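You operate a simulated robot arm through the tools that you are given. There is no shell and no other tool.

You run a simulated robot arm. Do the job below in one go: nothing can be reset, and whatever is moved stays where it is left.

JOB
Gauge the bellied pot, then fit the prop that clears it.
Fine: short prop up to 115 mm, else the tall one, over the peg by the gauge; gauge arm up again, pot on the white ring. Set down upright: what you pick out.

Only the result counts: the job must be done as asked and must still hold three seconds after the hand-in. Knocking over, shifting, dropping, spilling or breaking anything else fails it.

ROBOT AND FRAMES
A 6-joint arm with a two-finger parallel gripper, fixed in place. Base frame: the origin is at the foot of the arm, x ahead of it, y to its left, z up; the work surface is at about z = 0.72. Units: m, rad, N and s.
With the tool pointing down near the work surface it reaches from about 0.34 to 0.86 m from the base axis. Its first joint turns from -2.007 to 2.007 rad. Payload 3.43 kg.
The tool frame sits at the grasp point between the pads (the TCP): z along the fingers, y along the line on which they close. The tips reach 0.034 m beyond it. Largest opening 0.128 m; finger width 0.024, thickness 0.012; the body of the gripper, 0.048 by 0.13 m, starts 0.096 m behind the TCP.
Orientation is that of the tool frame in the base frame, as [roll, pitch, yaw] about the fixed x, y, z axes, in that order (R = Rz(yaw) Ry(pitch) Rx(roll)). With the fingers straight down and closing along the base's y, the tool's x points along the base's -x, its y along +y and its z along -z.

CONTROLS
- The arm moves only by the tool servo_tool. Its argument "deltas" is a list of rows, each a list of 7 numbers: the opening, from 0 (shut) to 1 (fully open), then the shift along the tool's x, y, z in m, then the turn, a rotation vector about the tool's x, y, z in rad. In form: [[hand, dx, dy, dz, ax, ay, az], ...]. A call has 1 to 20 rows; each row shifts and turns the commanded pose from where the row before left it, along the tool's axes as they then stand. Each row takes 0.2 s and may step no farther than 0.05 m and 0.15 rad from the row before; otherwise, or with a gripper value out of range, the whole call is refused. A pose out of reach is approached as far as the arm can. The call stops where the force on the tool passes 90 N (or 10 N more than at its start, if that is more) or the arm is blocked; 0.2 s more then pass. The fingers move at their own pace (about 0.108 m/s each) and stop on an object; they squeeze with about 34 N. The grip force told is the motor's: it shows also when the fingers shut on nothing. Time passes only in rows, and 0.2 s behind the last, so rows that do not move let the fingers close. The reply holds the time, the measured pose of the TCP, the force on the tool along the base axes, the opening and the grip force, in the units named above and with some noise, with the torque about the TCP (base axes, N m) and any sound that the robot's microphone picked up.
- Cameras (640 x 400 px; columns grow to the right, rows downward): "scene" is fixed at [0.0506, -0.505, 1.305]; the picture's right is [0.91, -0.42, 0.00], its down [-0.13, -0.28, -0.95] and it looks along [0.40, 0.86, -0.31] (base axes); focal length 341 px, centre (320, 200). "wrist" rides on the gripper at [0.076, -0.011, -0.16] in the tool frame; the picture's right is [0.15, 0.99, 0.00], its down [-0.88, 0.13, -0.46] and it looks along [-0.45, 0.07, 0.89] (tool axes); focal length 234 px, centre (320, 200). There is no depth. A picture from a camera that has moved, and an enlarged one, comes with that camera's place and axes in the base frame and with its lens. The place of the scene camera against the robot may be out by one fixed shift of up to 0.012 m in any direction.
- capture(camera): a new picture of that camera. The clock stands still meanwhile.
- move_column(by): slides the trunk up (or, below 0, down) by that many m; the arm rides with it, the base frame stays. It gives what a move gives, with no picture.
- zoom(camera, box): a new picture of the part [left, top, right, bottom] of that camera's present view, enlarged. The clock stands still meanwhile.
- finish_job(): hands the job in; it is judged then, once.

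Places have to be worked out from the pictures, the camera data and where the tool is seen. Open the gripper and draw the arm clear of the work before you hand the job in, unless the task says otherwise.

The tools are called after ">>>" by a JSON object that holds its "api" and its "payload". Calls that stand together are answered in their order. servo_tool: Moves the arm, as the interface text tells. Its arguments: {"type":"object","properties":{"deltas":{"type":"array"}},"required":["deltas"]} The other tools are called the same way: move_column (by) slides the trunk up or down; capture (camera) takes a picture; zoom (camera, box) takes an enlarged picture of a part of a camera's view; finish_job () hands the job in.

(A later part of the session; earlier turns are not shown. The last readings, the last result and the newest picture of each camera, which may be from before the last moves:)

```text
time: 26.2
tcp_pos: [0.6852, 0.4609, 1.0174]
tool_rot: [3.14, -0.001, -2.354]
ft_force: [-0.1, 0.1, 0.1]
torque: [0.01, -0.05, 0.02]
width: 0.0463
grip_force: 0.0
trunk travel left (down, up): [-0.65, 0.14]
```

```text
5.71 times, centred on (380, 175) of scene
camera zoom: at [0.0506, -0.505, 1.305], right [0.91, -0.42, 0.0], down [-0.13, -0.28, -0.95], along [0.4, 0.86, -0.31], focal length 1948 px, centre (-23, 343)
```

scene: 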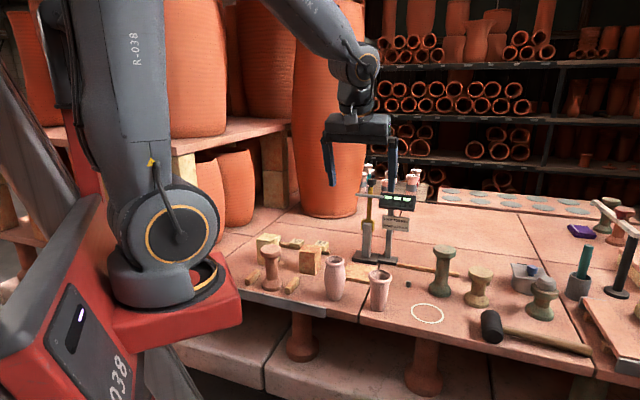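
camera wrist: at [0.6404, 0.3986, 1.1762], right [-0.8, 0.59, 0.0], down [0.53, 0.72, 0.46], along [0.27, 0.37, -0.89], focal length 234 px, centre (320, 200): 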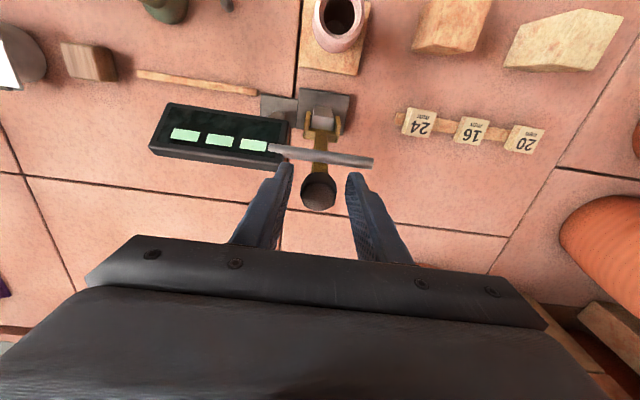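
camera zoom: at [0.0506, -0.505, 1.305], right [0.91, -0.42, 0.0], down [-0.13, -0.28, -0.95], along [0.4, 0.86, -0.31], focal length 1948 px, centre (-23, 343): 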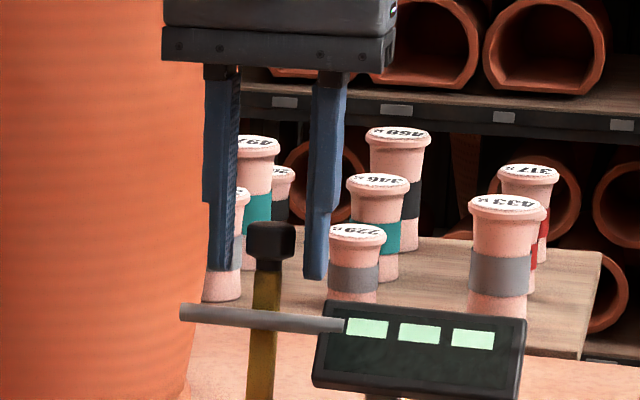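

Both fingertips flank the knob with the display clear. I'll close on it now and check the width and forces.

>>> {"api": "servo_tool", "payload": {"deltas": [[0.1, 0, 0, 0, 0, 0, 0], [0.1, 0, 0, 0, 0, 0, 0], [0.1, 0, 0, 0, 0, 0, 0]]}}

>>> {"api": "capture", "payload": {"camera": "wrist"}}

>>> {"api": "zoom", "payload": {"camera": "scene", "box": [340, 140, 420, 260]}}

```text
time: 27.0
tcp_pos: [0.686, 0.4605, 1.0158]
tool_rot: [3.141, 0.0, -2.356]
ft_force: [1.9, -0.9, -1.5]
torque: [0.01, -0.03, -0.02]
width: 0.0289
grip_force: 45.3
trunk travel left (down, up): [-0.65, 0.14]
```

```text
taken
camera wrist: at [0.6407, 0.3983, 1.1763], right [-0.8, 0.59, 0.0], down [0.53, 0.72, 0.46], along [0.27, 0.37, -0.89], focal length 234 px, centre (320, 200)
```

wrist: 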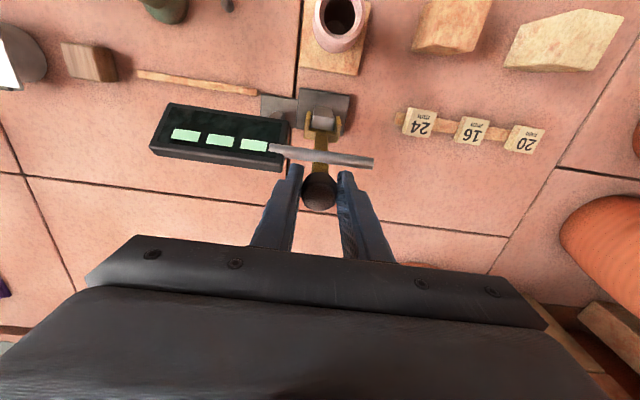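

```text
3.33 times, centred on (380, 200) of scene
camera zoom: at [0.0506, -0.505, 1.305], right [0.91, -0.42, 0.0], down [-0.13, -0.28, -0.95], along [0.4, 0.86, -0.31], focal length 1136 px, centre (120, 200)
```

zoom: 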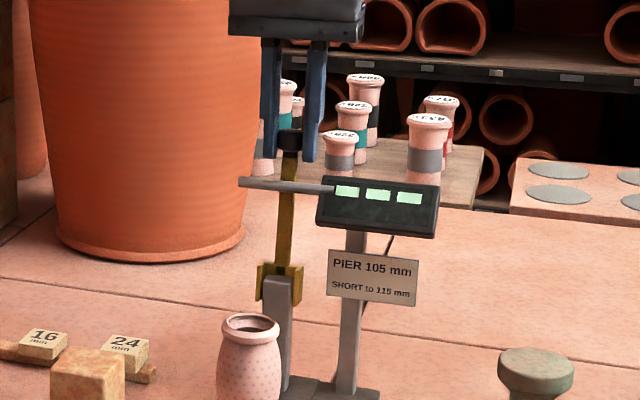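

The knob is gripped at a width of 0.029 m. Now I'll swing it forward along an arc of radius about 0.157 m around the hinge, starting with the first 20° and watching the forces.

>>> {"api": "servo_tool", "payload": {"deltas": [[0.1, 0.0141, 0, -0.0021, 0, 0, 0], [0.1, 0.0137, 0, -0.0009, 0, 0, 0], [0.1, 0.0137, 0, 0.0004, 0, 0, 0], [0.1, 0.0163, 0, 0.002, 0, 0, 0], [0.1, 0, 0, 0, 0, 0, 0]]}}

>>> {"api": "zoom", "payload": {"camera": "scene", "box": [320, 150, 430, 270]}}

>>> {"api": "capture", "payload": {"camera": "wrist"}}

```text
time: 28.2
tcp_pos: [0.6456, 0.4197, 1.0187]
tool_rot: [3.142, 0.002, -2.355]
ft_force: [8.4, 1.1, 5.6]
torque: [0.87, -1.01, -0.08]
width: 0.029
grip_force: 45.1
trunk travel left (down, up): [-0.65, 0.14]
```

```text
3.33 times, centred on (375, 210) of scene
camera zoom: at [0.0506, -0.505, 1.305], right [0.91, -0.42, 0.0], down [-0.13, -0.28, -0.95], along [0.4, 0.86, -0.31], focal length 1136 px, centre (137, 167)
```

zoom: 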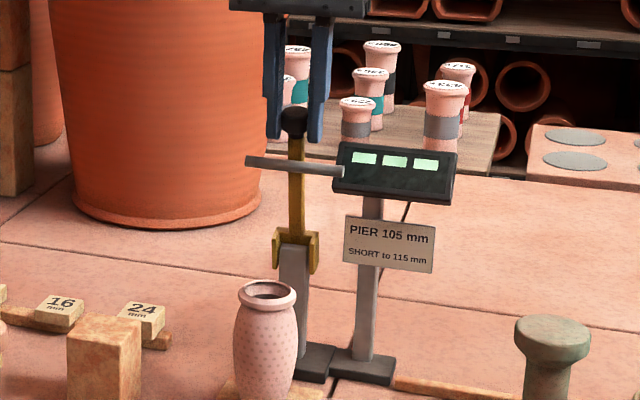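

```text
taken
camera wrist: at [0.5999, 0.3576, 1.1775], right [-0.8, 0.59, 0.0], down [0.53, 0.72, 0.46], along [0.27, 0.37, -0.89], focal length 234 px, centre (320, 200)
```

wrist: 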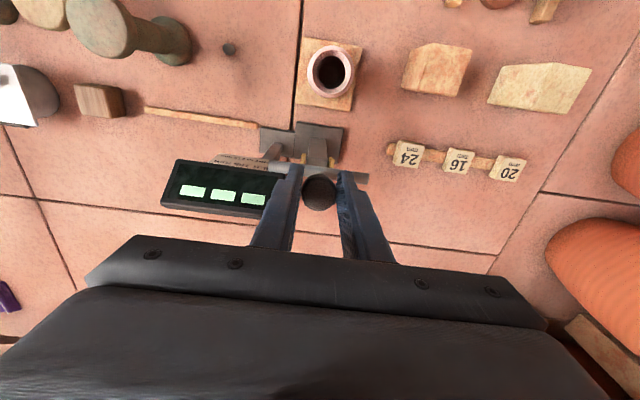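

The arm follows smoothly with only small forces, and it has passed upright. I'll continue along the arc to about 40° forward.

>>> {"api": "servo_tool", "payload": {"deltas": [[0.1, 0.016, 0, 0.0037, 0, 0, 0], [0.1, 0.0155, 0, 0.0053, 0, 0, 0], [0.1, 0.0149, 0, 0.007, 0, 0, 0], [0.1, 0.0141, 0, 0.0084, 0, 0, 0], [0.1, 0.0131, 0, 0.0099, 0, 0, 0], [0.1, 0, 0, 0, 0, 0, 0]]}}

>>> {"api": "zoom", "payload": {"camera": "scene", "box": [310, 150, 430, 280]}}

>>> {"api": "capture", "payload": {"camera": "wrist"}}

```text
time: 29.6
tcp_pos: [0.5917, 0.3665, 0.9833]
tool_rot: [3.14, -0.001, -2.355]
ft_force: [8.7, -2.6, 7.4]
torque: [0.89, -1.09, -0.12]
width: 0.029
grip_force: 45.2
trunk travel left (down, up): [-0.65, 0.14]
```

```text
3.08 times, centred on (370, 215) of scene
camera zoom: at [0.0506, -0.505, 1.305], right [0.91, -0.42, 0.0], down [-0.13, -0.28, -0.95], along [0.4, 0.86, -0.31], focal length 1049 px, centre (166, 154)
```

zoom: 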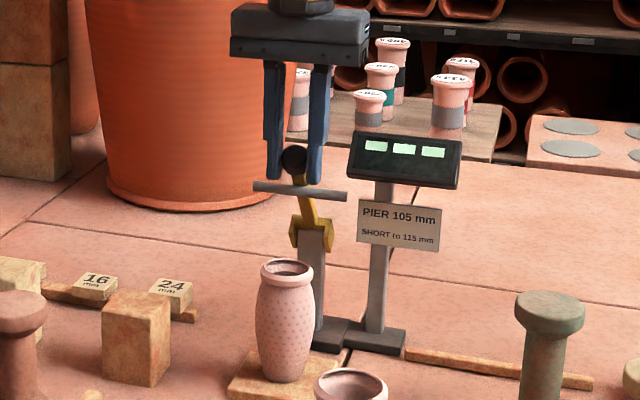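

```text
taken
camera wrist: at [0.5474, 0.305, 1.143], right [-0.8, 0.59, 0.0], down [0.53, 0.72, 0.46], along [0.27, 0.37, -0.89], focal length 234 px, centre (320, 200)
```

wrist: 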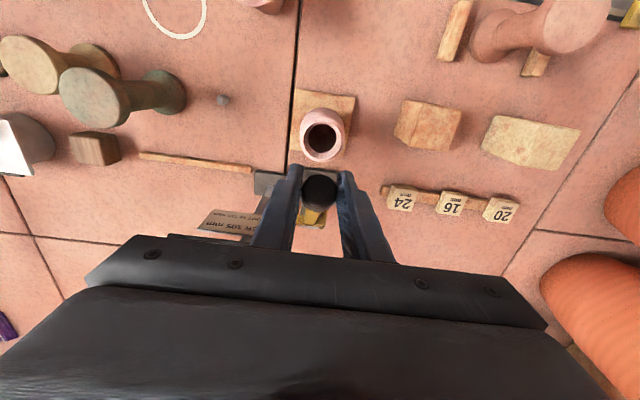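

The swing is going cleanly. I'll continue to about 70° forward, where the T-rod should still be some 2.5 cm above the rim.

>>> {"api": "servo_tool", "payload": {"deltas": [[0.1, 0.012, 0, 0.0112, 0, 0, 0], [0.1, 0.0108, 0, 0.0124, 0, 0, 0], [0.1, 0.0094, 0, 0.0135, 0, 0, 0], [0.1, 0.008, 0, 0.0144, 0, 0, 0], [0.1, 0.0064, 0, 0.0151, 0, 0, 0], [0.1, 0, 0, 0, 0, 0, 0]]}}

>>> {"api": "zoom", "payload": {"camera": "scene", "box": [310, 170, 420, 290]}}

>>> {"api": "capture", "payload": {"camera": "wrist"}}

```text
time: 31.0
tcp_pos: [0.5585, 0.3329, 0.9147]
tool_rot: [3.141, -0.002, -2.356]
ft_force: [-2.3, -4.2, 7.9]
torque: [0.56, -0.56, 0.0]
width: 0.029
grip_force: 44.9
trunk travel left (down, up): [-0.65, 0.14]
```

```text
3.33 times, centred on (365, 230) of scene
camera zoom: at [0.0506, -0.505, 1.305], right [0.91, -0.42, 0.0], down [-0.13, -0.28, -0.95], along [0.4, 0.86, -0.31], focal length 1136 px, centre (170, 100)
```

zoom: 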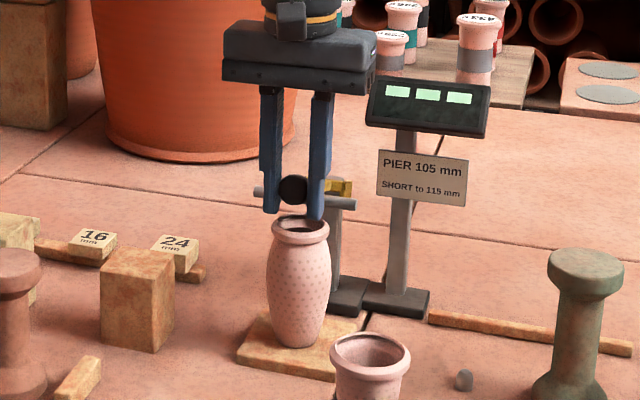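

```text
taken
camera wrist: at [0.514, 0.2714, 1.0748], right [-0.8, 0.59, 0.0], down [0.53, 0.72, 0.45], along [0.27, 0.37, -0.89], focal length 234 px, centre (320, 200)
```

wrist: 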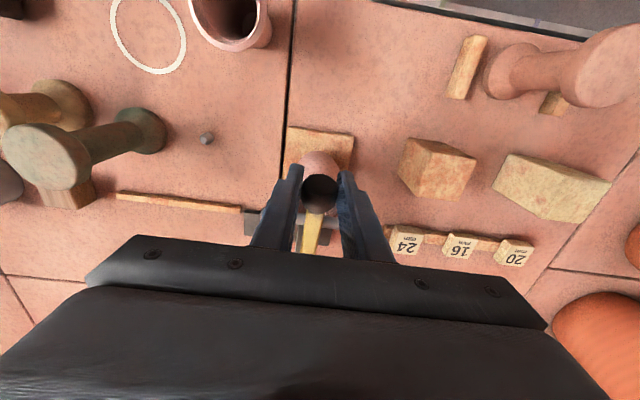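

The rod is about 2.5 cm over the rim. To keep the fingertips clear of the rim I'll tilt the hand slightly so the tips point away from the pot, while lowering about 6° more.

>>> {"api": "servo_tool", "payload": {"deltas": [[0.1, 0.0007, 0, 0.0079, 0, 0.15, 0], [0.1, 0.001, 0, 0.0081, 0, 0, 0], [0.1, 0, 0, 0, 0, 0, 0]]}}

>>> {"api": "zoom", "payload": {"camera": "scene", "box": [320, 180, 420, 280]}}

>>> {"api": "zoom", "payload": {"camera": "wrist", "box": [230, 110, 410, 260]}}

```text
time: 31.8
tcp_pos: [0.5579, 0.3317, 0.8994]
tool_rot: [3.141, -0.15, -2.355]
ft_force: [-0.4, -4.4, 7.1]
torque: [0.66, -0.71, -0.05]
width: 0.029
grip_force: 44.7
trunk travel left (down, up): [-0.65, 0.14]
```

```text
4.00 times, centred on (370, 230) of scene
camera zoom: at [0.0506, -0.505, 1.305], right [0.91, -0.42, 0.0], down [-0.13, -0.28, -0.95], along [0.4, 0.86, -0.31], focal length 1364 px, centre (120, 80)
```

zoom: 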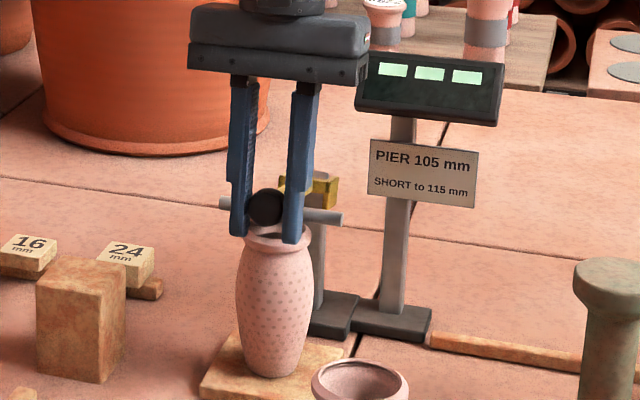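

```text
2.67 times, centred on (320, 185) of wrist
camera zoom: at [0.5298, 0.2874, 1.0692], right [-0.8, 0.6, 0.02], down [0.57, 0.76, 0.32], along [0.17, 0.27, -0.95], focal length 624 px, centre (320, 240)
```

zoom: 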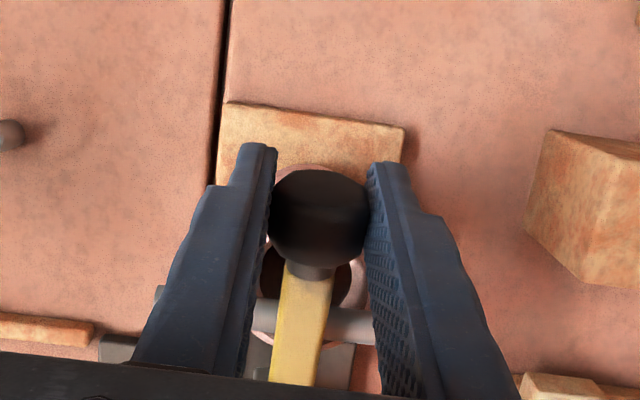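

All clear so far. I'll lower another 3° and then proceed in small steps, watching the vertical force and the display.

>>> {"api": "servo_tool", "payload": {"deltas": [[0.1, 0.0003, 0, 0.0041, 0, 0, 0], [0.1, 0.0003, 0, 0.0041, 0, 0, 0], [0.1, 0, 0, 0, 0, 0, 0]]}}

>>> {"api": "servo_tool", "payload": {"deltas": [[0.1, 0.0001, 0, 0.002, 0, 0, 0], [0.1, 0, 0, 0, 0, 0, 0]]}}

>>> {"api": "zoom", "payload": {"camera": "scene", "box": [335, 180, 415, 260]}}

```text
time: 32.6
tcp_pos: [0.5555, 0.3316, 0.8913]
tool_rot: [-3.14, -0.15, -2.353]
ft_force: [-2.5, -3.8, 8.0]
torque: [0.79, -0.79, 0.03]
width: 0.0293
grip_force: 44.8
trunk travel left (down, up): [-0.65, 0.14]
```

```text
time: 33.2
tcp_pos: [0.5562, 0.3306, 0.8915]
tool_rot: [3.141, -0.151, -2.355]
ft_force: [-1.0, -4.8, 7.2]
torque: [0.81, -0.86, 0.01]
width: 0.0294
grip_force: 45.3
trunk travel left (down, up): [-0.65, 0.14]
```

```text
5.00 times, centred on (375, 220) of scene
camera zoom: at [0.0506, -0.505, 1.305], right [0.91, -0.42, 0.0], down [-0.13, -0.28, -0.95], along [0.4, 0.86, -0.31], focal length 1705 px, centre (45, 100)
```

zoom: 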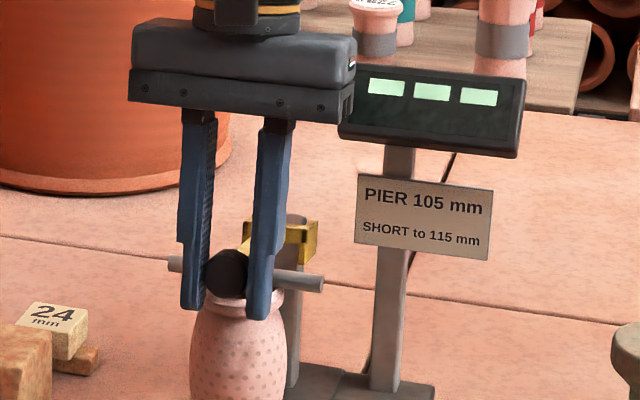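

No contact yet, with Fz steady near 7.5 N. I'll continue in 2 mm steps.

>>> {"api": "servo_tool", "payload": {"deltas": [[0.1, 0.0001, 0, 0.002, 0, 0, 0], [0.1, 0, 0, 0, 0, 0, 0]]}}

>>> {"api": "servo_tool", "payload": {"deltas": [[0.1, 0, 0, 0.002, 0, 0, 0], [0.1, 0, 0, 0, 0, 0, 0]]}}

>>> {"api": "servo_tool", "payload": {"deltas": [[0.1, 0, 0, 0.002, 0, 0, 0], [0.1, 0, 0, 0, 0, 0, 0]]}}

>>> {"api": "zoom", "payload": {"camera": "scene", "box": [335, 180, 415, 260]}}

```text
time: 33.8
tcp_pos: [0.5552, 0.33, 0.8895]
tool_rot: [-3.141, -0.149, -2.353]
ft_force: [0.8, -0.7, 9.2]
torque: [0.49, -0.53, 0.01]
width: 0.0289
grip_force: 44.8
trunk travel left (down, up): [-0.65, 0.14]
```

```text
time: 34.4
tcp_pos: [0.5572, 0.3301, 0.8893]
tool_rot: [-3.14, -0.146, -2.355]
ft_force: [2.0, -0.1, 29.6]
torque: [0.13, -0.14, 0.0]
width: 0.029
grip_force: 45.0
trunk travel left (down, up): [-0.65, 0.14]
```

```text
time: 35.0
tcp_pos: [0.5556, 0.3298, 0.8865]
tool_rot: [3.141, -0.147, -2.354]
ft_force: [5.2, 2.6, 35.9]
torque: [0.22, -0.28, -0.05]
width: 0.0294
grip_force: 45.2
trunk travel left (down, up): [-0.65, 0.14]
```

```text
5.00 times, centred on (375, 220) of scene
camera zoom: at [0.0506, -0.505, 1.305], right [0.91, -0.42, 0.0], down [-0.13, -0.28, -0.95], along [0.4, 0.86, -0.31], focal length 1705 px, centre (45, 100)
```

zoom: 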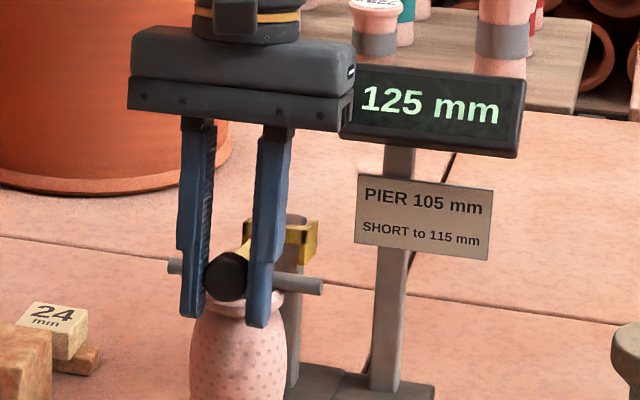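

The display now reads 125 mm, with contact confirmed by Fz rising to 30–36 N. I'll ease up 2 mm and open the fingers so the arm rests on the rim by its own weight, then read the display again.

>>> {"api": "servo_tool", "payload": {"deltas": [[0.1, 0, 0, -0.002, 0, 0, 0], [0.1, 0, 0, -0.001, 0, 0, 0], [0.1, 0, 0, 0, 0, 0, 0]]}}

>>> {"api": "servo_tool", "payload": {"deltas": [[0.3, 0, 0, 0, 0, 0, 0], [0.4, 0, 0, 0, 0, 0, 0], [0.4, 0, 0, 0, 0, 0, 0]]}}

>>> {"api": "zoom", "payload": {"camera": "scene", "box": [335, 180, 415, 280]}}

>>> {"api": "capture", "payload": {"camera": "wrist"}}

```text
time: 35.8
tcp_pos: [0.5555, 0.3298, 0.8877]
tool_rot: [-3.141, -0.152, -2.356]
ft_force: [6.6, 5.9, 6.3]
torque: [0.39, -0.42, -0.04]
width: 0.0294
grip_force: 44.3
trunk travel left (down, up): [-0.65, 0.14]
```

```text
time: 36.6
tcp_pos: [0.5552, 0.3285, 0.8879]
tool_rot: [3.141, -0.149, -2.355]
ft_force: [1.1, 0.0, 0.7]
torque: [0.0, -0.02, -0.03]
width: 0.0513
grip_force: 0.1
trunk travel left (down, up): [-0.65, 0.14]
```

```text
4.00 times, centred on (375, 230) of scene
camera zoom: at [0.0506, -0.505, 1.305], right [0.91, -0.42, 0.0], down [-0.13, -0.28, -0.95], along [0.4, 0.86, -0.31], focal length 1364 px, centre (100, 80)
```

zoom: 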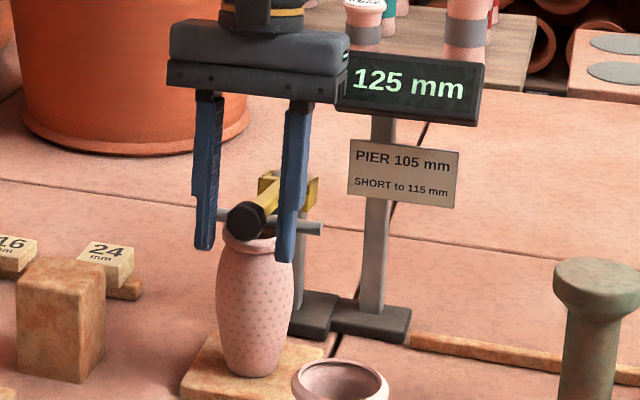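

```text
taken
camera wrist: at [0.5282, 0.2856, 1.0567], right [-0.8, 0.6, 0.02], down [0.57, 0.76, 0.32], along [0.17, 0.27, -0.95], focal length 234 px, centre (320, 200)
```

wrist: 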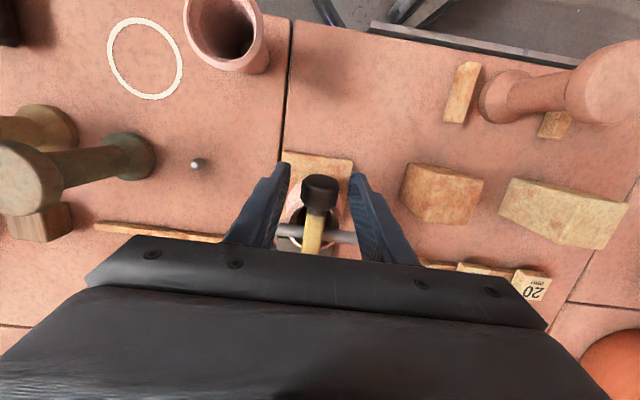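

With the arm resting freely, the display still shows 125 mm. I'll re-grip the knob and bring the arm back up the same arc, beginning with the first 40°.

>>> {"api": "servo_tool", "payload": {"deltas": [[0.1, 0, 0, 0, 0, 0, 0], [0.1, 0, 0, 0, 0, 0, 0], [0.1, 0, 0, 0, 0, 0, 0]]}}

>>> {"api": "servo_tool", "payload": {"deltas": [[0.1, -0.0004, 0, -0.0068, 0, 0, 0], [0.1, -0.0004, 0, -0.0069, 0, 0, 0], [0.1, -0.0004, 0, -0.0162, 0, -0.15, 0], [0.1, -0.0065, 0, -0.0153, 0, 0, 0], [0.1, -0.008, 0, -0.0144, 0, 0, 0], [0.1, -0.0095, 0, -0.0136, 0, 0, 0], [0.1, -0.0109, 0, -0.0125, 0, 0, 0], [0.1, -0.012, 0, -0.0112, 0, 0, 0], [0.1, 0, 0, 0, 0, 0, 0]]}}

>>> {"api": "zoom", "payload": {"camera": "scene", "box": [310, 150, 430, 290]}}

```text
time: 37.4
tcp_pos: [0.5561, 0.3297, 0.8887]
tool_rot: [-3.141, -0.149, -2.354]
ft_force: [-2.0, 0.4, -0.8]
torque: [-0.1, 0.13, 0.0]
width: 0.0292
grip_force: 44.6
trunk travel left (down, up): [-0.65, 0.14]
```

```text
time: 39.4
tcp_pos: [0.5936, 0.3677, 0.9824]
tool_rot: [3.141, -0.003, -2.354]
ft_force: [0.0, -1.5, -10.4]
torque: [-0.97, 0.94, 0.01]
width: 0.0294
grip_force: 44.9
trunk travel left (down, up): [-0.65, 0.14]
```

```text
2.86 times, centred on (370, 220) of scene
camera zoom: at [0.0506, -0.505, 1.305], right [0.91, -0.42, 0.0], down [-0.13, -0.28, -0.95], along [0.4, 0.86, -0.31], focal length 974 px, centre (177, 143)
```

zoom: 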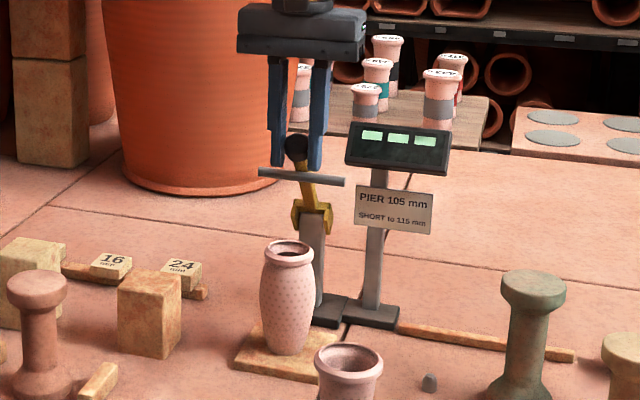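

The arm is coming up cleanly, the pot is undisturbed, and the display is blank again. I'll continue the arc up over the top to the rest lean.

>>> {"api": "servo_tool", "payload": {"deltas": [[0.1, -0.0132, 0, -0.01, 0, 0, 0], [0.1, -0.0142, 0, -0.0085, 0, 0, 0], [0.1, -0.015, 0, -0.007, 0, 0, 0], [0.1, -0.0157, 0, -0.0054, 0, 0, 0], [0.1, -0.0161, 0, -0.0037, 0, 0, 0], [0.1, -0.0164, 0, -0.002, 0, 0, 0], [0.1, 0, 0, 0, 0, 0, 0]]}}

>>> {"api": "servo_tool", "payload": {"deltas": [[0.1, -0.0138, 0, -0.0004, 0, 0, 0], [0.1, -0.0137, 0, 0.0009, 0, 0, 0], [0.1, -0.008, 0, 0.001, 0, 0, 0], [0.1, 0, 0, 0, 0, 0, 0]]}}

>>> {"api": "zoom", "payload": {"camera": "scene", "box": [330, 150, 430, 270]}}

>>> {"api": "zoom", "payload": {"camera": "wrist", "box": [190, 80, 420, 240]}}

```text
time: 41.0
tcp_pos: [0.6577, 0.4319, 1.0214]
tool_rot: [-3.14, 0.0, -2.354]
ft_force: [3.8, -11.8, -8.9]
torque: [-1.0, 0.7, -0.07]
width: 0.029
grip_force: 44.8
trunk travel left (down, up): [-0.65, 0.14]
```

```text
time: 42.0
tcp_pos: [0.6823, 0.4561, 1.0192]
tool_rot: [-3.141, 0.001, -2.355]
ft_force: [3.4, -11.3, 4.7]
torque: [-0.86, 0.53, -0.07]
width: 0.0291
grip_force: 44.9
trunk travel left (down, up): [-0.65, 0.14]
```

```text
3.33 times, centred on (380, 210) of scene
camera zoom: at [0.0506, -0.505, 1.305], right [0.91, -0.42, 0.0], down [-0.13, -0.28, -0.95], along [0.4, 0.86, -0.31], focal length 1136 px, centre (120, 167)
```

zoom: 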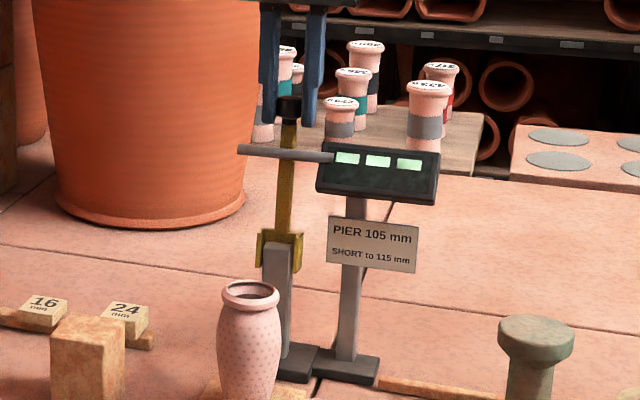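

```text
2.50 times, centred on (305, 160) of wrist
camera zoom: at [0.6365, 0.3943, 1.1793], right [-0.8, 0.59, 0.0], down [0.53, 0.71, 0.46], along [0.27, 0.37, -0.89], focal length 585 px, centre (358, 300)
```

zoom: 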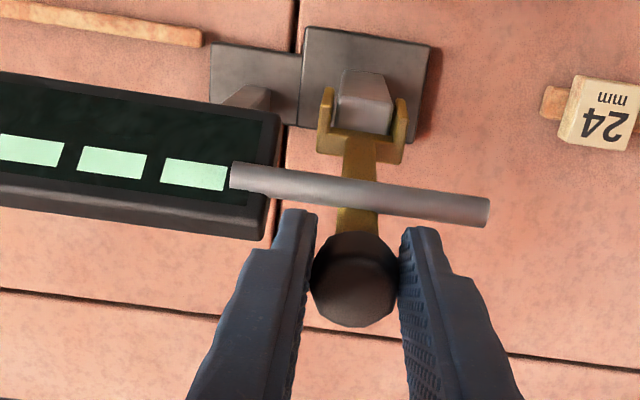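

The arm is past vertical and about 6 mm short of its original lean. I'll ease it back in two small steps, checking for the stop.

>>> {"api": "servo_tool", "payload": {"deltas": [[0.1, -0.003, 0, 0.0005, 0, 0, 0], [0.1, 0, 0, 0, 0, 0, 0]]}}

>>> {"api": "servo_tool", "payload": {"deltas": [[0.1, -0.0025, 0, 0.0004, 0, 0, 0], [0.1, 0, 0, 0, 0, 0, 0]]}}

```text
time: 42.6
tcp_pos: [0.6847, 0.4576, 1.0196]
tool_rot: [3.141, 0.002, -2.355]
ft_force: [4.9, -12.4, 12.4]
torque: [-0.98, 0.53, -0.06]
width: 0.0292
grip_force: 44.6
trunk travel left (down, up): [-0.65, 0.14]
```

```text
time: 43.2
tcp_pos: [0.6846, 0.4594, 1.0187]
tool_rot: [3.14, 0.002, -2.355]
ft_force: [2.2, -16.4, 16.5]
torque: [-0.71, 0.24, -0.06]
width: 0.0291
grip_force: 44.9
trunk travel left (down, up): [-0.65, 0.14]
```

The hand is within 2 mm of where the arm originally rested, and the force is rising, so it's at its stop. I'll open the fingers and rise clear.

>>> {"api": "servo_tool", "payload": {"deltas": [[0.3, 0, 0, 0, 0, 0, 0], [0.36, 0, 0, 0, 0, 0, 0], [0.36, 0, 0, 0, 0, 0, 0]]}}

>>> {"api": "servo_tool", "payload": {"deltas": [[0.36, 0, 0, -0.02, 0, 0, 0], [0.36, 0, 0, -0.03, 0, 0, 0], [0.36, 0, 0, -0.03, 0, 0, 0], [0.36, 0, 0, -0.02, 0, 0, 0], [0.36, 0, 0, 0, 0, 0, 0]]}}

>>> {"api": "zoom", "payload": {"camera": "scene", "box": [330, 150, 430, 280]}}

>>> {"api": "zoom", "payload": {"camera": "wrist", "box": [190, 80, 400, 210]}}

```text
time: 44.0
tcp_pos: [0.6856, 0.4614, 1.0174]
tool_rot: [3.141, -0.001, -2.355]
ft_force: [-0.5, 0.5, -0.6]
torque: [-0.04, -0.02, -0.02]
width: 0.0461
grip_force: 0.1
trunk travel left (down, up): [-0.65, 0.14]
```

```text
time: 45.2
tcp_pos: [0.6853, 0.4607, 1.1201]
tool_rot: [-3.141, -0.001, -2.354]
ft_force: [-0.1, -0.5, -0.5]
torque: [0.02, -0.02, -0.02]
width: 0.0458
grip_force: 0.0
trunk travel left (down, up): [-0.65, 0.14]
```

```text
3.08 times, centred on (380, 215) of scene
camera zoom: at [0.0506, -0.505, 1.305], right [0.91, -0.42, 0.0], down [-0.13, -0.28, -0.95], along [0.4, 0.86, -0.31], focal length 1049 px, centre (135, 154)
```

zoom: 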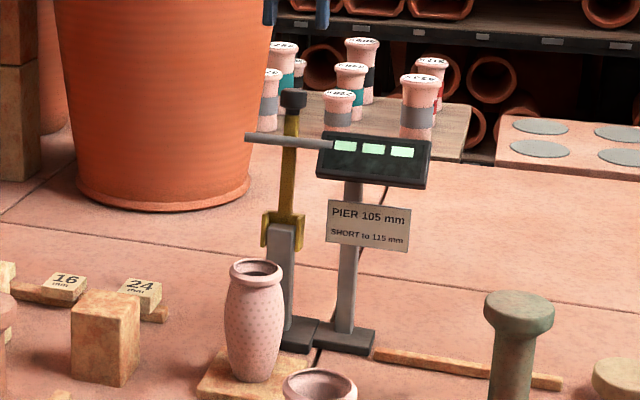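

```text
3.05 times, centred on (295, 145) of wrist
camera zoom: at [0.6401, 0.3987, 1.2785], right [-0.8, 0.59, 0.0], down [0.53, 0.72, 0.46], along [0.27, 0.37, -0.89], focal length 714 px, centre (396, 368)
```

zoom: 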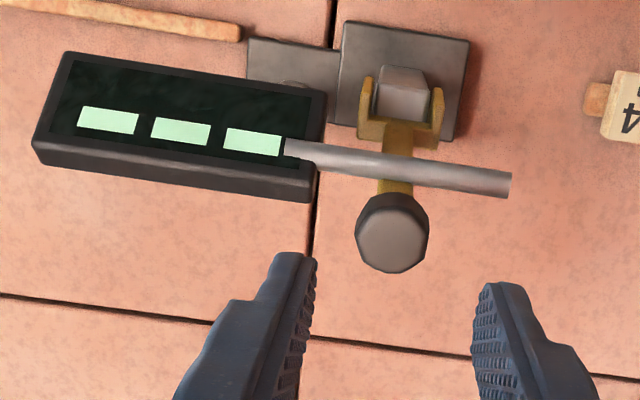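

The arm is back in its rest lean and the display is blank. The reading was 125 mm, but the 12 mm tile makes it worth checking whether that counts from the tile or from the table. I'll measure the pot height independently in a close-up.

>>> {"api": "zoom", "payload": {"camera": "scene", "box": [345, 228, 405, 282]}}

>>> {"api": "zoom", "payload": {"camera": "wrist", "box": [250, 0, 400, 120]}}

```text
7.41 times, centred on (375, 255) of scene
camera zoom: at [0.0506, -0.505, 1.305], right [0.91, -0.42, 0.0], down [-0.13, -0.28, -0.95], along [0.4, 0.86, -0.31], focal length 2526 px, centre (-87, -207)
```

zoom: 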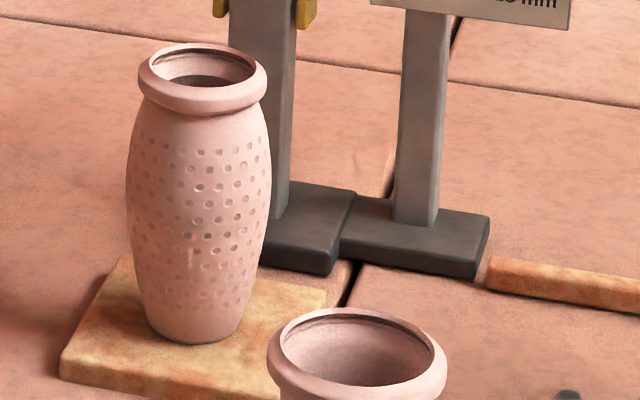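

```text
3.33 times, centred on (325, 60) of wrist
camera zoom: at [0.6401, 0.3987, 1.2785], right [-0.8, 0.59, 0.0], down [0.53, 0.72, 0.46], along [0.27, 0.37, -0.89], focal length 781 px, centre (303, 667)
```

zoom: 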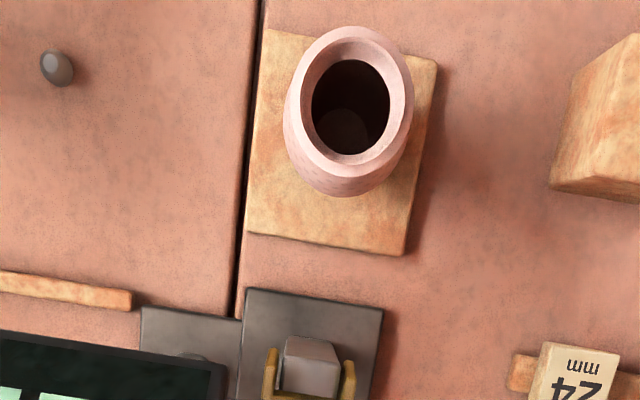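

From the picture the pot's own height is about 0.122 m (base z 0.732, rim z 0.854). So 125 mm is its height above the tile, not 113 mm, which is over 115 mm and calls for the tall prop. I'll go back over the pot with the fingers opened to 92 mm.

>>> {"api": "servo_tool", "payload": {"deltas": [[0.36, 0.0471, 0, 0, 0, 0, 0], [0.72, 0.0471, 0, 0, 0, 0, 0], [0.72, 0.0471, 0, 0, 0, 0, 0], [0.72, 0, 0, 0.045, 0, 0, 0], [0.72, 0, 0, 0.045, 0, 0, 0], [0.72, 0, 0, 0.045, 0, 0, 0], [0.72, 0, 0, 0, 0, 0, 0]]}}

>>> {"api": "capture", "payload": {"camera": "wrist"}}

```text
time: 46.8
tcp_pos: [0.5867, 0.36, 0.9814]
tool_rot: [3.141, -0.001, -2.353]
ft_force: [0.5, 0.3, -0.3]
torque: [-0.02, 0.0, -0.01]
width: 0.0921
grip_force: 0.0
trunk travel left (down, up): [-0.65, 0.14]
```

```text
taken
camera wrist: at [0.5415, 0.2989, 1.142], right [-0.8, 0.59, 0.0], down [0.53, 0.72, 0.46], along [0.27, 0.37, -0.89], focal length 234 px, centre (320, 200)
```

wrist: 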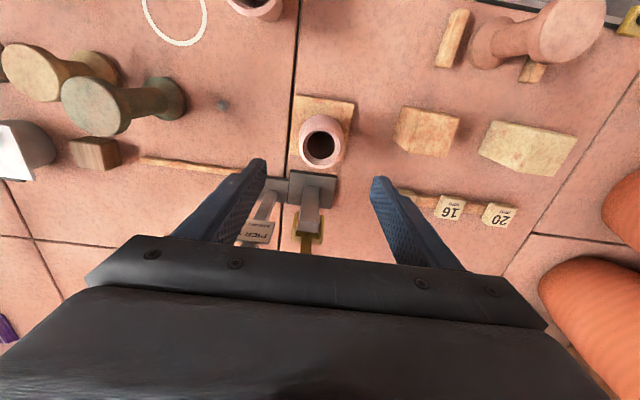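

The pot is centred at (0.586, 0.3595), right under the hand. I'll go down to the same grip height and close.

>>> {"api": "servo_tool", "payload": {"deltas": [[0.72, 0, 0, 0.045, 0, 0, 0], [0.72, 0, 0, 0.045, 0, 0, 0], [0.72, 0, 0, 0.045, 0, 0, 0], [0.72, 0, 0, 0.04, 0, 0, 0], [0.72, 0, 0, 0.006, 0, 0, 0], [0.72, 0, 0, 0, 0, 0, 0]]}}

>>> {"api": "servo_tool", "payload": {"deltas": [[0.3, 0, 0, 0, 0, 0, 0], [0.3, 0, 0, 0, 0, 0, 0], [0.3, 0, 0, 0, 0, 0, 0], [0.3, 0, 0, 0, 0, 0, 0]]}}

>>> {"api": "servo_tool", "payload": {"deltas": [[0.3, 0, 0, -0.01, 0, 0, 0], [0.3, 0, 0, -0.02, 0, 0, 0], [0.3, 0, 0, -0.04, 0, 0, 0], [0.3, 0, 0, -0.04, 0, 0, 0], [0.3, 0, 0, 0, 0, 0, 0]]}}

>>> {"api": "zoom", "payload": {"camera": "scene", "box": [310, 150, 450, 290]}}

```text
time: 48.2
tcp_pos: [0.5857, 0.3618, 0.8029]
tool_rot: [3.141, 0.0, -2.356]
ft_force: [0.7, -0.4, -0.3]
torque: [0.0, 0.0, -0.02]
width: 0.0918
grip_force: 0.0
trunk travel left (down, up): [-0.65, 0.14]
```

```text
time: 49.2
tcp_pos: [0.5849, 0.362, 0.8025]
tool_rot: [3.141, 0.0, -2.355]
ft_force: [0.3, 0.2, 0.5]
torque: [0.04, 0.01, 0.02]
width: 0.0622
grip_force: 34.2
trunk travel left (down, up): [-0.65, 0.14]
```

```text
time: 50.4
tcp_pos: [0.5845, 0.3608, 0.9123]
tool_rot: [3.14, 0.0, -2.355]
ft_force: [0.2, 0.4, -2.2]
torque: [-0.07, 0.0, 0.01]
width: 0.0624
grip_force: 34.1
trunk travel left (down, up): [-0.65, 0.14]
```

```text
2.86 times, centred on (380, 220) of scene
camera zoom: at [0.0506, -0.505, 1.305], right [0.91, -0.42, 0.0], down [-0.13, -0.28, -0.95], along [0.4, 0.86, -0.31], focal length 974 px, centre (149, 143)
```

zoom: 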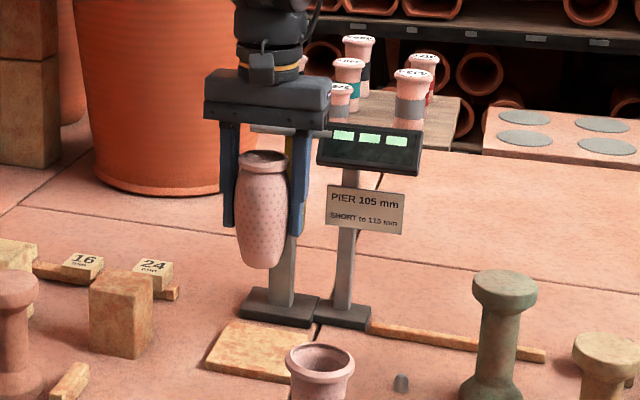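

The pot is held and lifted clear. I'll carry it high over to the white ring at about (0.653, 0.1015), passing between the other pot and the tall prop.

>>> {"api": "servo_tool", "payload": {"deltas": [[0.3, 0.012, -0.02, 0, 0, 0, 0], [0.3, 0.0225, -0.0386, 0, 0, 0, 0], [0.3, 0.0225, -0.0386, 0, 0, 0, 0], [0.3, 0.0225, -0.0386, 0, 0, 0, 0], [0.3, 0.0225, -0.0386, 0, 0, 0, 0], [0.3, 0.0225, -0.0386, 0, 0, 0, 0], [0.3, 0.0107, -0.0186, 0, 0, 0, 0], [0.3, 0, 0, 0, 0, 0, 0]]}}

>>> {"api": "capture", "payload": {"camera": "wrist"}}

>>> {"api": "zoom", "payload": {"camera": "scene", "box": [350, 180, 510, 340]}}

```text
time: 52.2
tcp_pos: [0.6546, 0.1021, 0.9134]
tool_rot: [-3.142, -0.002, -2.353]
ft_force: [0.4, 0.8, -2.1]
torque: [0.02, -0.03, 0.0]
width: 0.0623
grip_force: 34.1
trunk travel left (down, up): [-0.65, 0.14]
```

```text
taken
camera wrist: at [0.6088, 0.0402, 1.0721], right [-0.8, 0.59, 0.0], down [0.53, 0.72, 0.46], along [0.27, 0.37, -0.89], focal length 234 px, centre (320, 200)
```

wrist: 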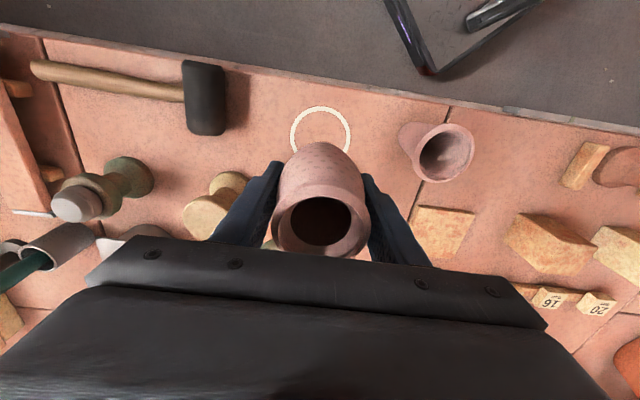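

```text
2.50 times, centred on (430, 260) of scene
camera zoom: at [0.0506, -0.505, 1.305], right [0.91, -0.42, 0.0], down [-0.13, -0.28, -0.95], along [0.4, 0.86, -0.31], focal length 852 px, centre (45, 50)
```

zoom: 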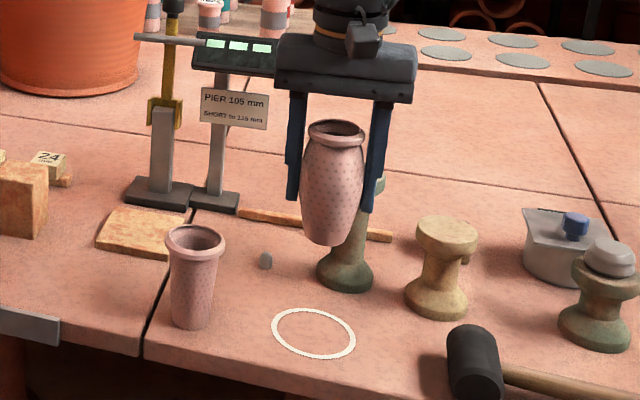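

I'll enlarge the ring in the wrist view to fix its centre precisely.

>>> {"api": "zoom", "payload": {"camera": "wrist", "box": [260, 90, 380, 190]}}

>>> {"api": "zoom", "payload": {"camera": "scene", "box": [400, 290, 460, 335]}}

```text
4.00 times, centred on (320, 140) of wrist
camera zoom: at [0.6088, 0.0402, 1.0721], right [-0.8, 0.59, 0.0], down [0.53, 0.72, 0.46], along [0.27, 0.37, -0.89], focal length 937 px, centre (320, 440)
```

zoom: 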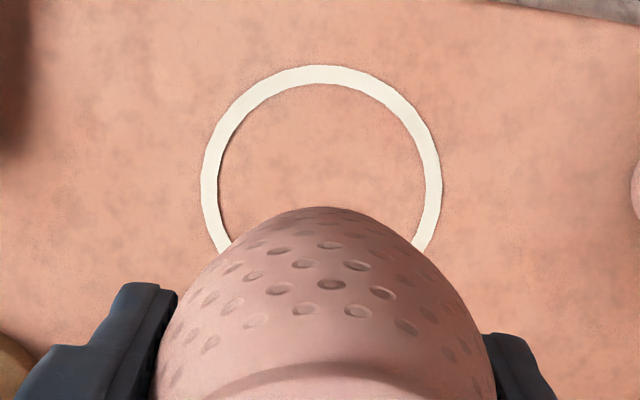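

```text
8.89 times, centred on (430, 312) of scene
camera zoom: at [0.0506, -0.505, 1.305], right [0.91, -0.42, 0.0], down [-0.13, -0.28, -0.95], along [0.4, 0.86, -0.31], focal length 3031 px, centre (-658, -800)
```

zoom: 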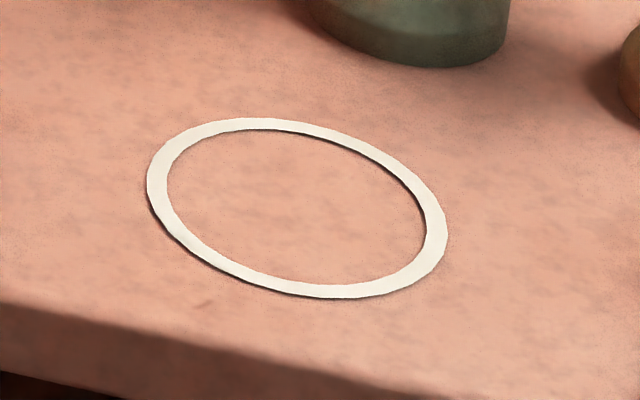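

The ring centre is about (0.6535, 0.102), and the hand is within 1.5 mm of it. I'll lower the pot to just above the table, then step down to contact.

>>> {"api": "servo_tool", "payload": {"deltas": [[0.3, 0.001, 0, 0.03, 0, 0, 0], [0.3, 0, 0, 0.03, 0, 0, 0], [0.3, 0, 0, 0.03, 0, 0, 0], [0.3, 0, 0, 0.02, 0, 0, 0], [0.3, 0, 0, 0.006, 0, 0, 0], [0.3, 0, 0, 0, 0, 0, 0]]}}

>>> {"api": "servo_tool", "payload": {"deltas": [[0.3, 0, 0, 0.002, 0, 0, 0], [0.3, 0, 0, 0, 0, 0, 0]]}}

>>> {"api": "servo_tool", "payload": {"deltas": [[0.3, 0, 0, 0.001, 0, 0, 0], [0.3, 0, 0, 0, 0, 0, 0]]}}

>>> {"api": "zoom", "payload": {"camera": "scene", "box": [380, 220, 500, 335]}}

```text
time: 53.6
tcp_pos: [0.6527, 0.1012, 0.7963]
tool_rot: [-3.141, 0.001, -2.354]
ft_force: [-0.6, -0.1, -1.0]
torque: [0.01, 0.0, 0.01]
width: 0.0623
grip_force: 34.1
trunk travel left (down, up): [-0.65, 0.14]
```

```text
time: 54.2
tcp_pos: [0.6529, 0.1001, 0.7941]
tool_rot: [3.141, 0.001, -2.354]
ft_force: [-0.6, -0.5, -2.0]
torque: [0.05, 0.03, 0.02]
width: 0.0623
grip_force: 34.1
trunk travel left (down, up): [-0.65, 0.14]
```

```text
time: 54.8
tcp_pos: [0.6539, 0.1011, 0.7925]
tool_rot: [3.14, 0.001, -2.355]
ft_force: [0.3, -0.3, -2.7]
torque: [0.0, 0.0, 0.01]
width: 0.0622
grip_force: 34.0
trunk travel left (down, up): [-0.65, 0.14]
```

```text
3.48 times, centred on (440, 278) of scene
camera zoom: at [0.0506, -0.505, 1.305], right [0.91, -0.42, 0.0], down [-0.13, -0.28, -0.95], along [0.4, 0.86, -0.31], focal length 1186 px, centre (-97, -70)
```

zoom: 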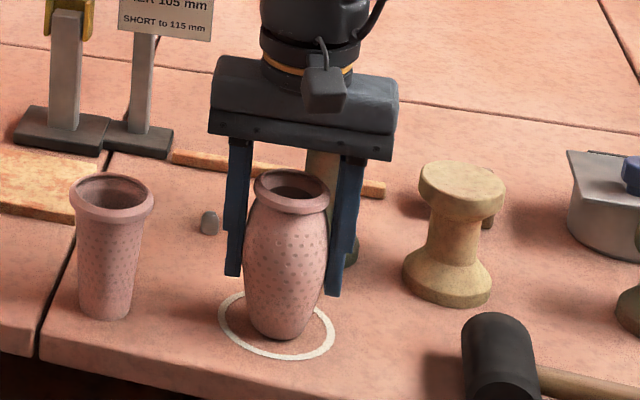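

The pot is a hair above the table and centred in the ring. I'll continue in 1 mm steps to contact.

>>> {"api": "servo_tool", "payload": {"deltas": [[0.3, 0, 0, 0.001, 0, 0, 0], [0.3, 0, 0, 0, 0, 0, 0]]}}

>>> {"api": "servo_tool", "payload": {"deltas": [[0.3, 0, 0, 0.001, 0, 0, 0], [0.3, 0, 0, 0, 0, 0, 0]]}}

```text
time: 55.4
tcp_pos: [0.6517, 0.1006, 0.7924]
tool_rot: [-3.141, 0.0, -2.355]
ft_force: [0.4, 0.6, -1.9]
torque: [0.0, -0.02, 0.02]
width: 0.062
grip_force: 34.1
trunk travel left (down, up): [-0.65, 0.14]
```

```text
time: 56.0
tcp_pos: [0.6538, 0.0998, 0.7909]
tool_rot: [-3.141, 0.0, -2.353]
ft_force: [-0.4, 0.3, -1.1]
torque: [0.01, -0.02, 0.0]
width: 0.0623
grip_force: 33.2
trunk travel left (down, up): [-0.65, 0.14]
```

>>> {"api": "servo_tool", "payload": {"deltas": [[0.3, 0, 0, 0.001, 0, 0, 0], [0.3, 0, 0, 0, 0, 0, 0]]}}

```text
time: 56.6
tcp_pos: [0.653, 0.0994, 0.791]
tool_rot: [3.142, 0.0, -2.355]
ft_force: [-4.6, 0.7, 10.3]
torque: [0.14, 0.48, 0.1]
width: 0.0623
grip_force: 34.2
trunk travel left (down, up): [-0.65, 0.14]
```

Contact shows as Fz = +10 N, so the pot is on the ring. I'll ease off slightly, open the fingers and rise straight up.

>>> {"api": "servo_tool", "payload": {"deltas": [[0.3, 0, 0, -0.0006, 0, 0, 0], [0.72, 0, 0, 0, 0, 0, 0], [0.72, 0, 0, 0, 0, 0, 0], [0.72, 0, 0, 0, 0, 0, 0]]}}

>>> {"api": "servo_tool", "payload": {"deltas": [[0.72, 0, 0, -0.03, 0, 0, 0], [0.72, 0, 0, -0.04, 0, 0, 0], [0.72, 0, 0, -0.05, 0, 0, 0], [0.72, 0, 0, -0.05, 0, 0, 0], [0.72, 0, 0, -0.05, 0, 0, 0], [0.72, 0, 0, -0.05, 0, 0, 0], [0.72, 0, 0, 0, 0, 0, 0]]}}

>>> {"api": "capture", "payload": {"camera": "scene"}}

>>> {"api": "capture", "payload": {"camera": "wrist"}}

```text
time: 57.6
tcp_pos: [0.6544, 0.1005, 0.791]
tool_rot: [-3.141, -0.001, -2.355]
ft_force: [-0.7, 0.1, -0.4]
torque: [0.02, -0.02, 0.01]
width: 0.0924
grip_force: 0.1
trunk travel left (down, up): [-0.65, 0.14]
```

```text
time: 59.2
tcp_pos: [0.653, 0.1015, 1.0605]
tool_rot: [-3.14, 0.0, -2.353]
ft_force: [0.8, 0.7, 1.1]
torque: [0.0, 0.0, 0.02]
width: 0.0924
grip_force: 0.3
trunk travel left (down, up): [-0.65, 0.14]
```

```text
taken
```

scene: 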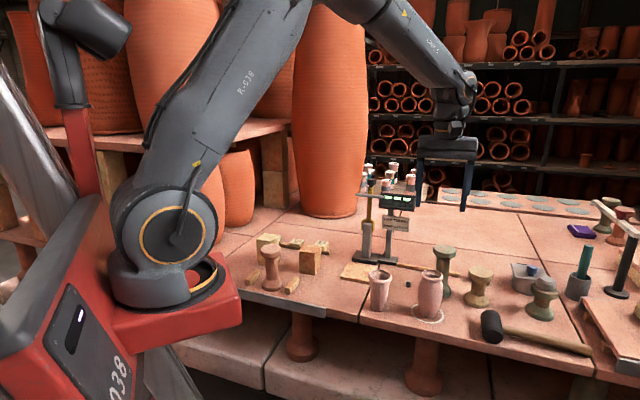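

```text
taken
camera wrist: at [0.6081, 0.0391, 1.2203], right [-0.8, 0.59, 0.0], down [0.53, 0.72, 0.46], along [0.27, 0.37, -0.89], focal length 234 px, centre (320, 200)
```

wrist: 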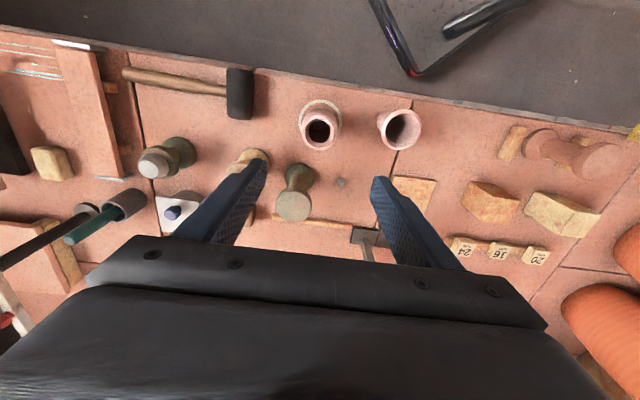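

The pot stands upright in the ring. Next I'll locate the tall green prop and the peg accurately from here.

>>> {"api": "zoom", "payload": {"camera": "wrist", "box": [255, 90, 385, 230]}}

>>> {"api": "zoom", "payload": {"camera": "scene", "box": [395, 230, 505, 330]}}

```text
2.86 times, centred on (320, 160) of wrist
camera zoom: at [0.6081, 0.0391, 1.2203], right [-0.8, 0.59, 0.0], down [0.53, 0.72, 0.46], along [0.27, 0.37, -0.89], focal length 669 px, centre (320, 314)
```

zoom: 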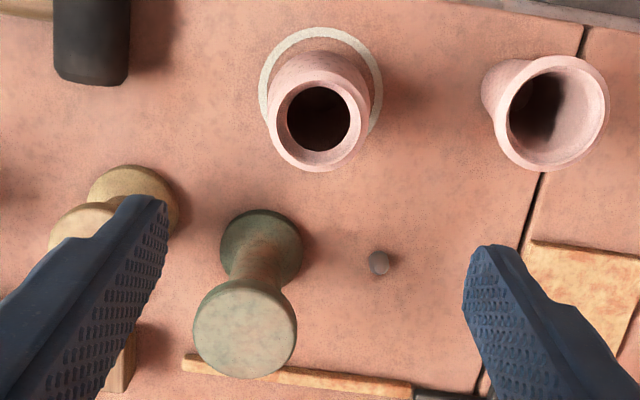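

```text
4.00 times, centred on (450, 280) of scene
camera zoom: at [0.0506, -0.505, 1.305], right [0.91, -0.42, 0.0], down [-0.13, -0.28, -0.95], along [0.4, 0.86, -0.31], focal length 1364 px, centre (-200, -120)
```

zoom: 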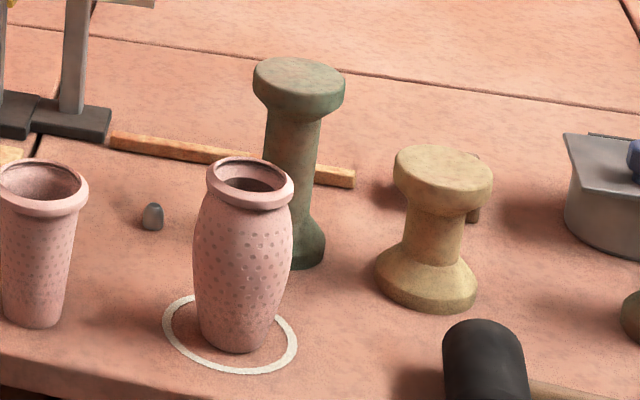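

Measured: prop axis at (0.7606, 0.1693) with its top at z ≈ 0.861, and peg at about (0.692, 0.233). A parallel grip from above must hold the top flange (about 65 mm), and the yellow prop is close by. I'll turn the closing line away from the yellow prop and hover over the green one.

>>> {"api": "servo_tool", "payload": {"deltas": [[0.72, 0, 0, 0, 0, 0, -0.15], [0.72, 0, 0, 0, 0, 0, -0.15], [0.72, 0, 0, 0, 0, 0, -0.15], [0.72, 0, 0, 0, 0, 0, -0.15], [0.72, -0.0288, -0.0311, 0.01, 0, 0, 0], [0.72, -0.0288, -0.0311, 0.01, 0, 0, 0], [0.72, -0.0288, -0.0311, 0.01, 0, 0, 0], [0.72, 0, 0, 0.02, 0, 0, 0], [0.72, 0, 0, 0, 0, 0, 0]]}}

>>> {"api": "capture", "payload": {"camera": "wrist"}}

>>> {"api": "zoom", "payload": {"camera": "wrist", "box": [240, 70, 400, 210]}}

```text
time: 61.2
tcp_pos: [0.7629, 0.1678, 1.0095]
tool_rot: [-3.141, 0.0, -1.757]
ft_force: [-0.3, -0.3, -0.5]
torque: [-0.02, 0.0, -0.03]
width: 0.0922
grip_force: 0.1
trunk travel left (down, up): [-0.65, 0.14]
```

```text
taken
camera wrist: at [0.7593, 0.0919, 1.1696], right [-1.0, 0.04, 0.0], down [0.03, 0.89, 0.46], along [0.02, 0.46, -0.89], focal length 234 px, centre (320, 200)
```

wrist: 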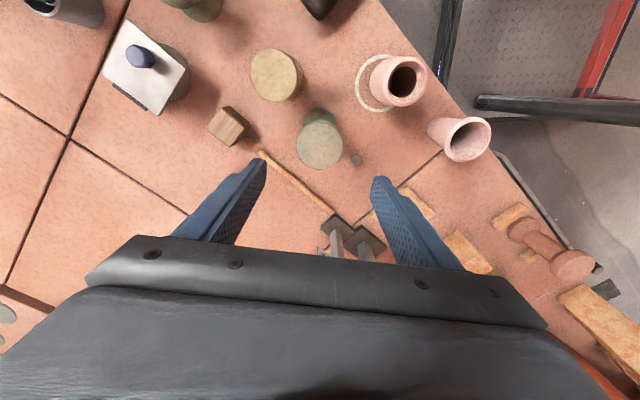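

```text
2.86 times, centred on (320, 140) of wrist
camera zoom: at [0.7593, 0.0919, 1.1696], right [-1.0, 0.04, 0.0], down [0.03, 0.89, 0.46], along [0.02, 0.46, -0.89], focal length 669 px, centre (320, 371)
```

zoom: 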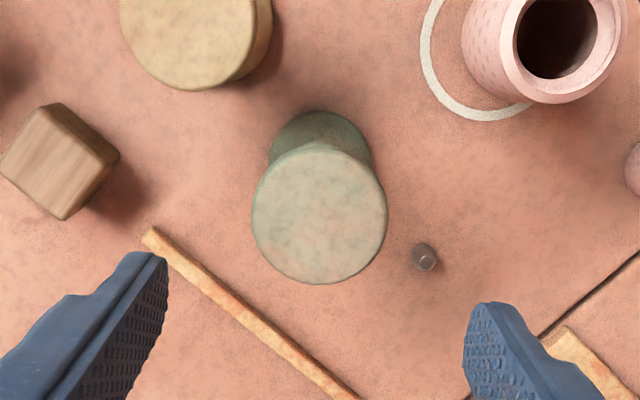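

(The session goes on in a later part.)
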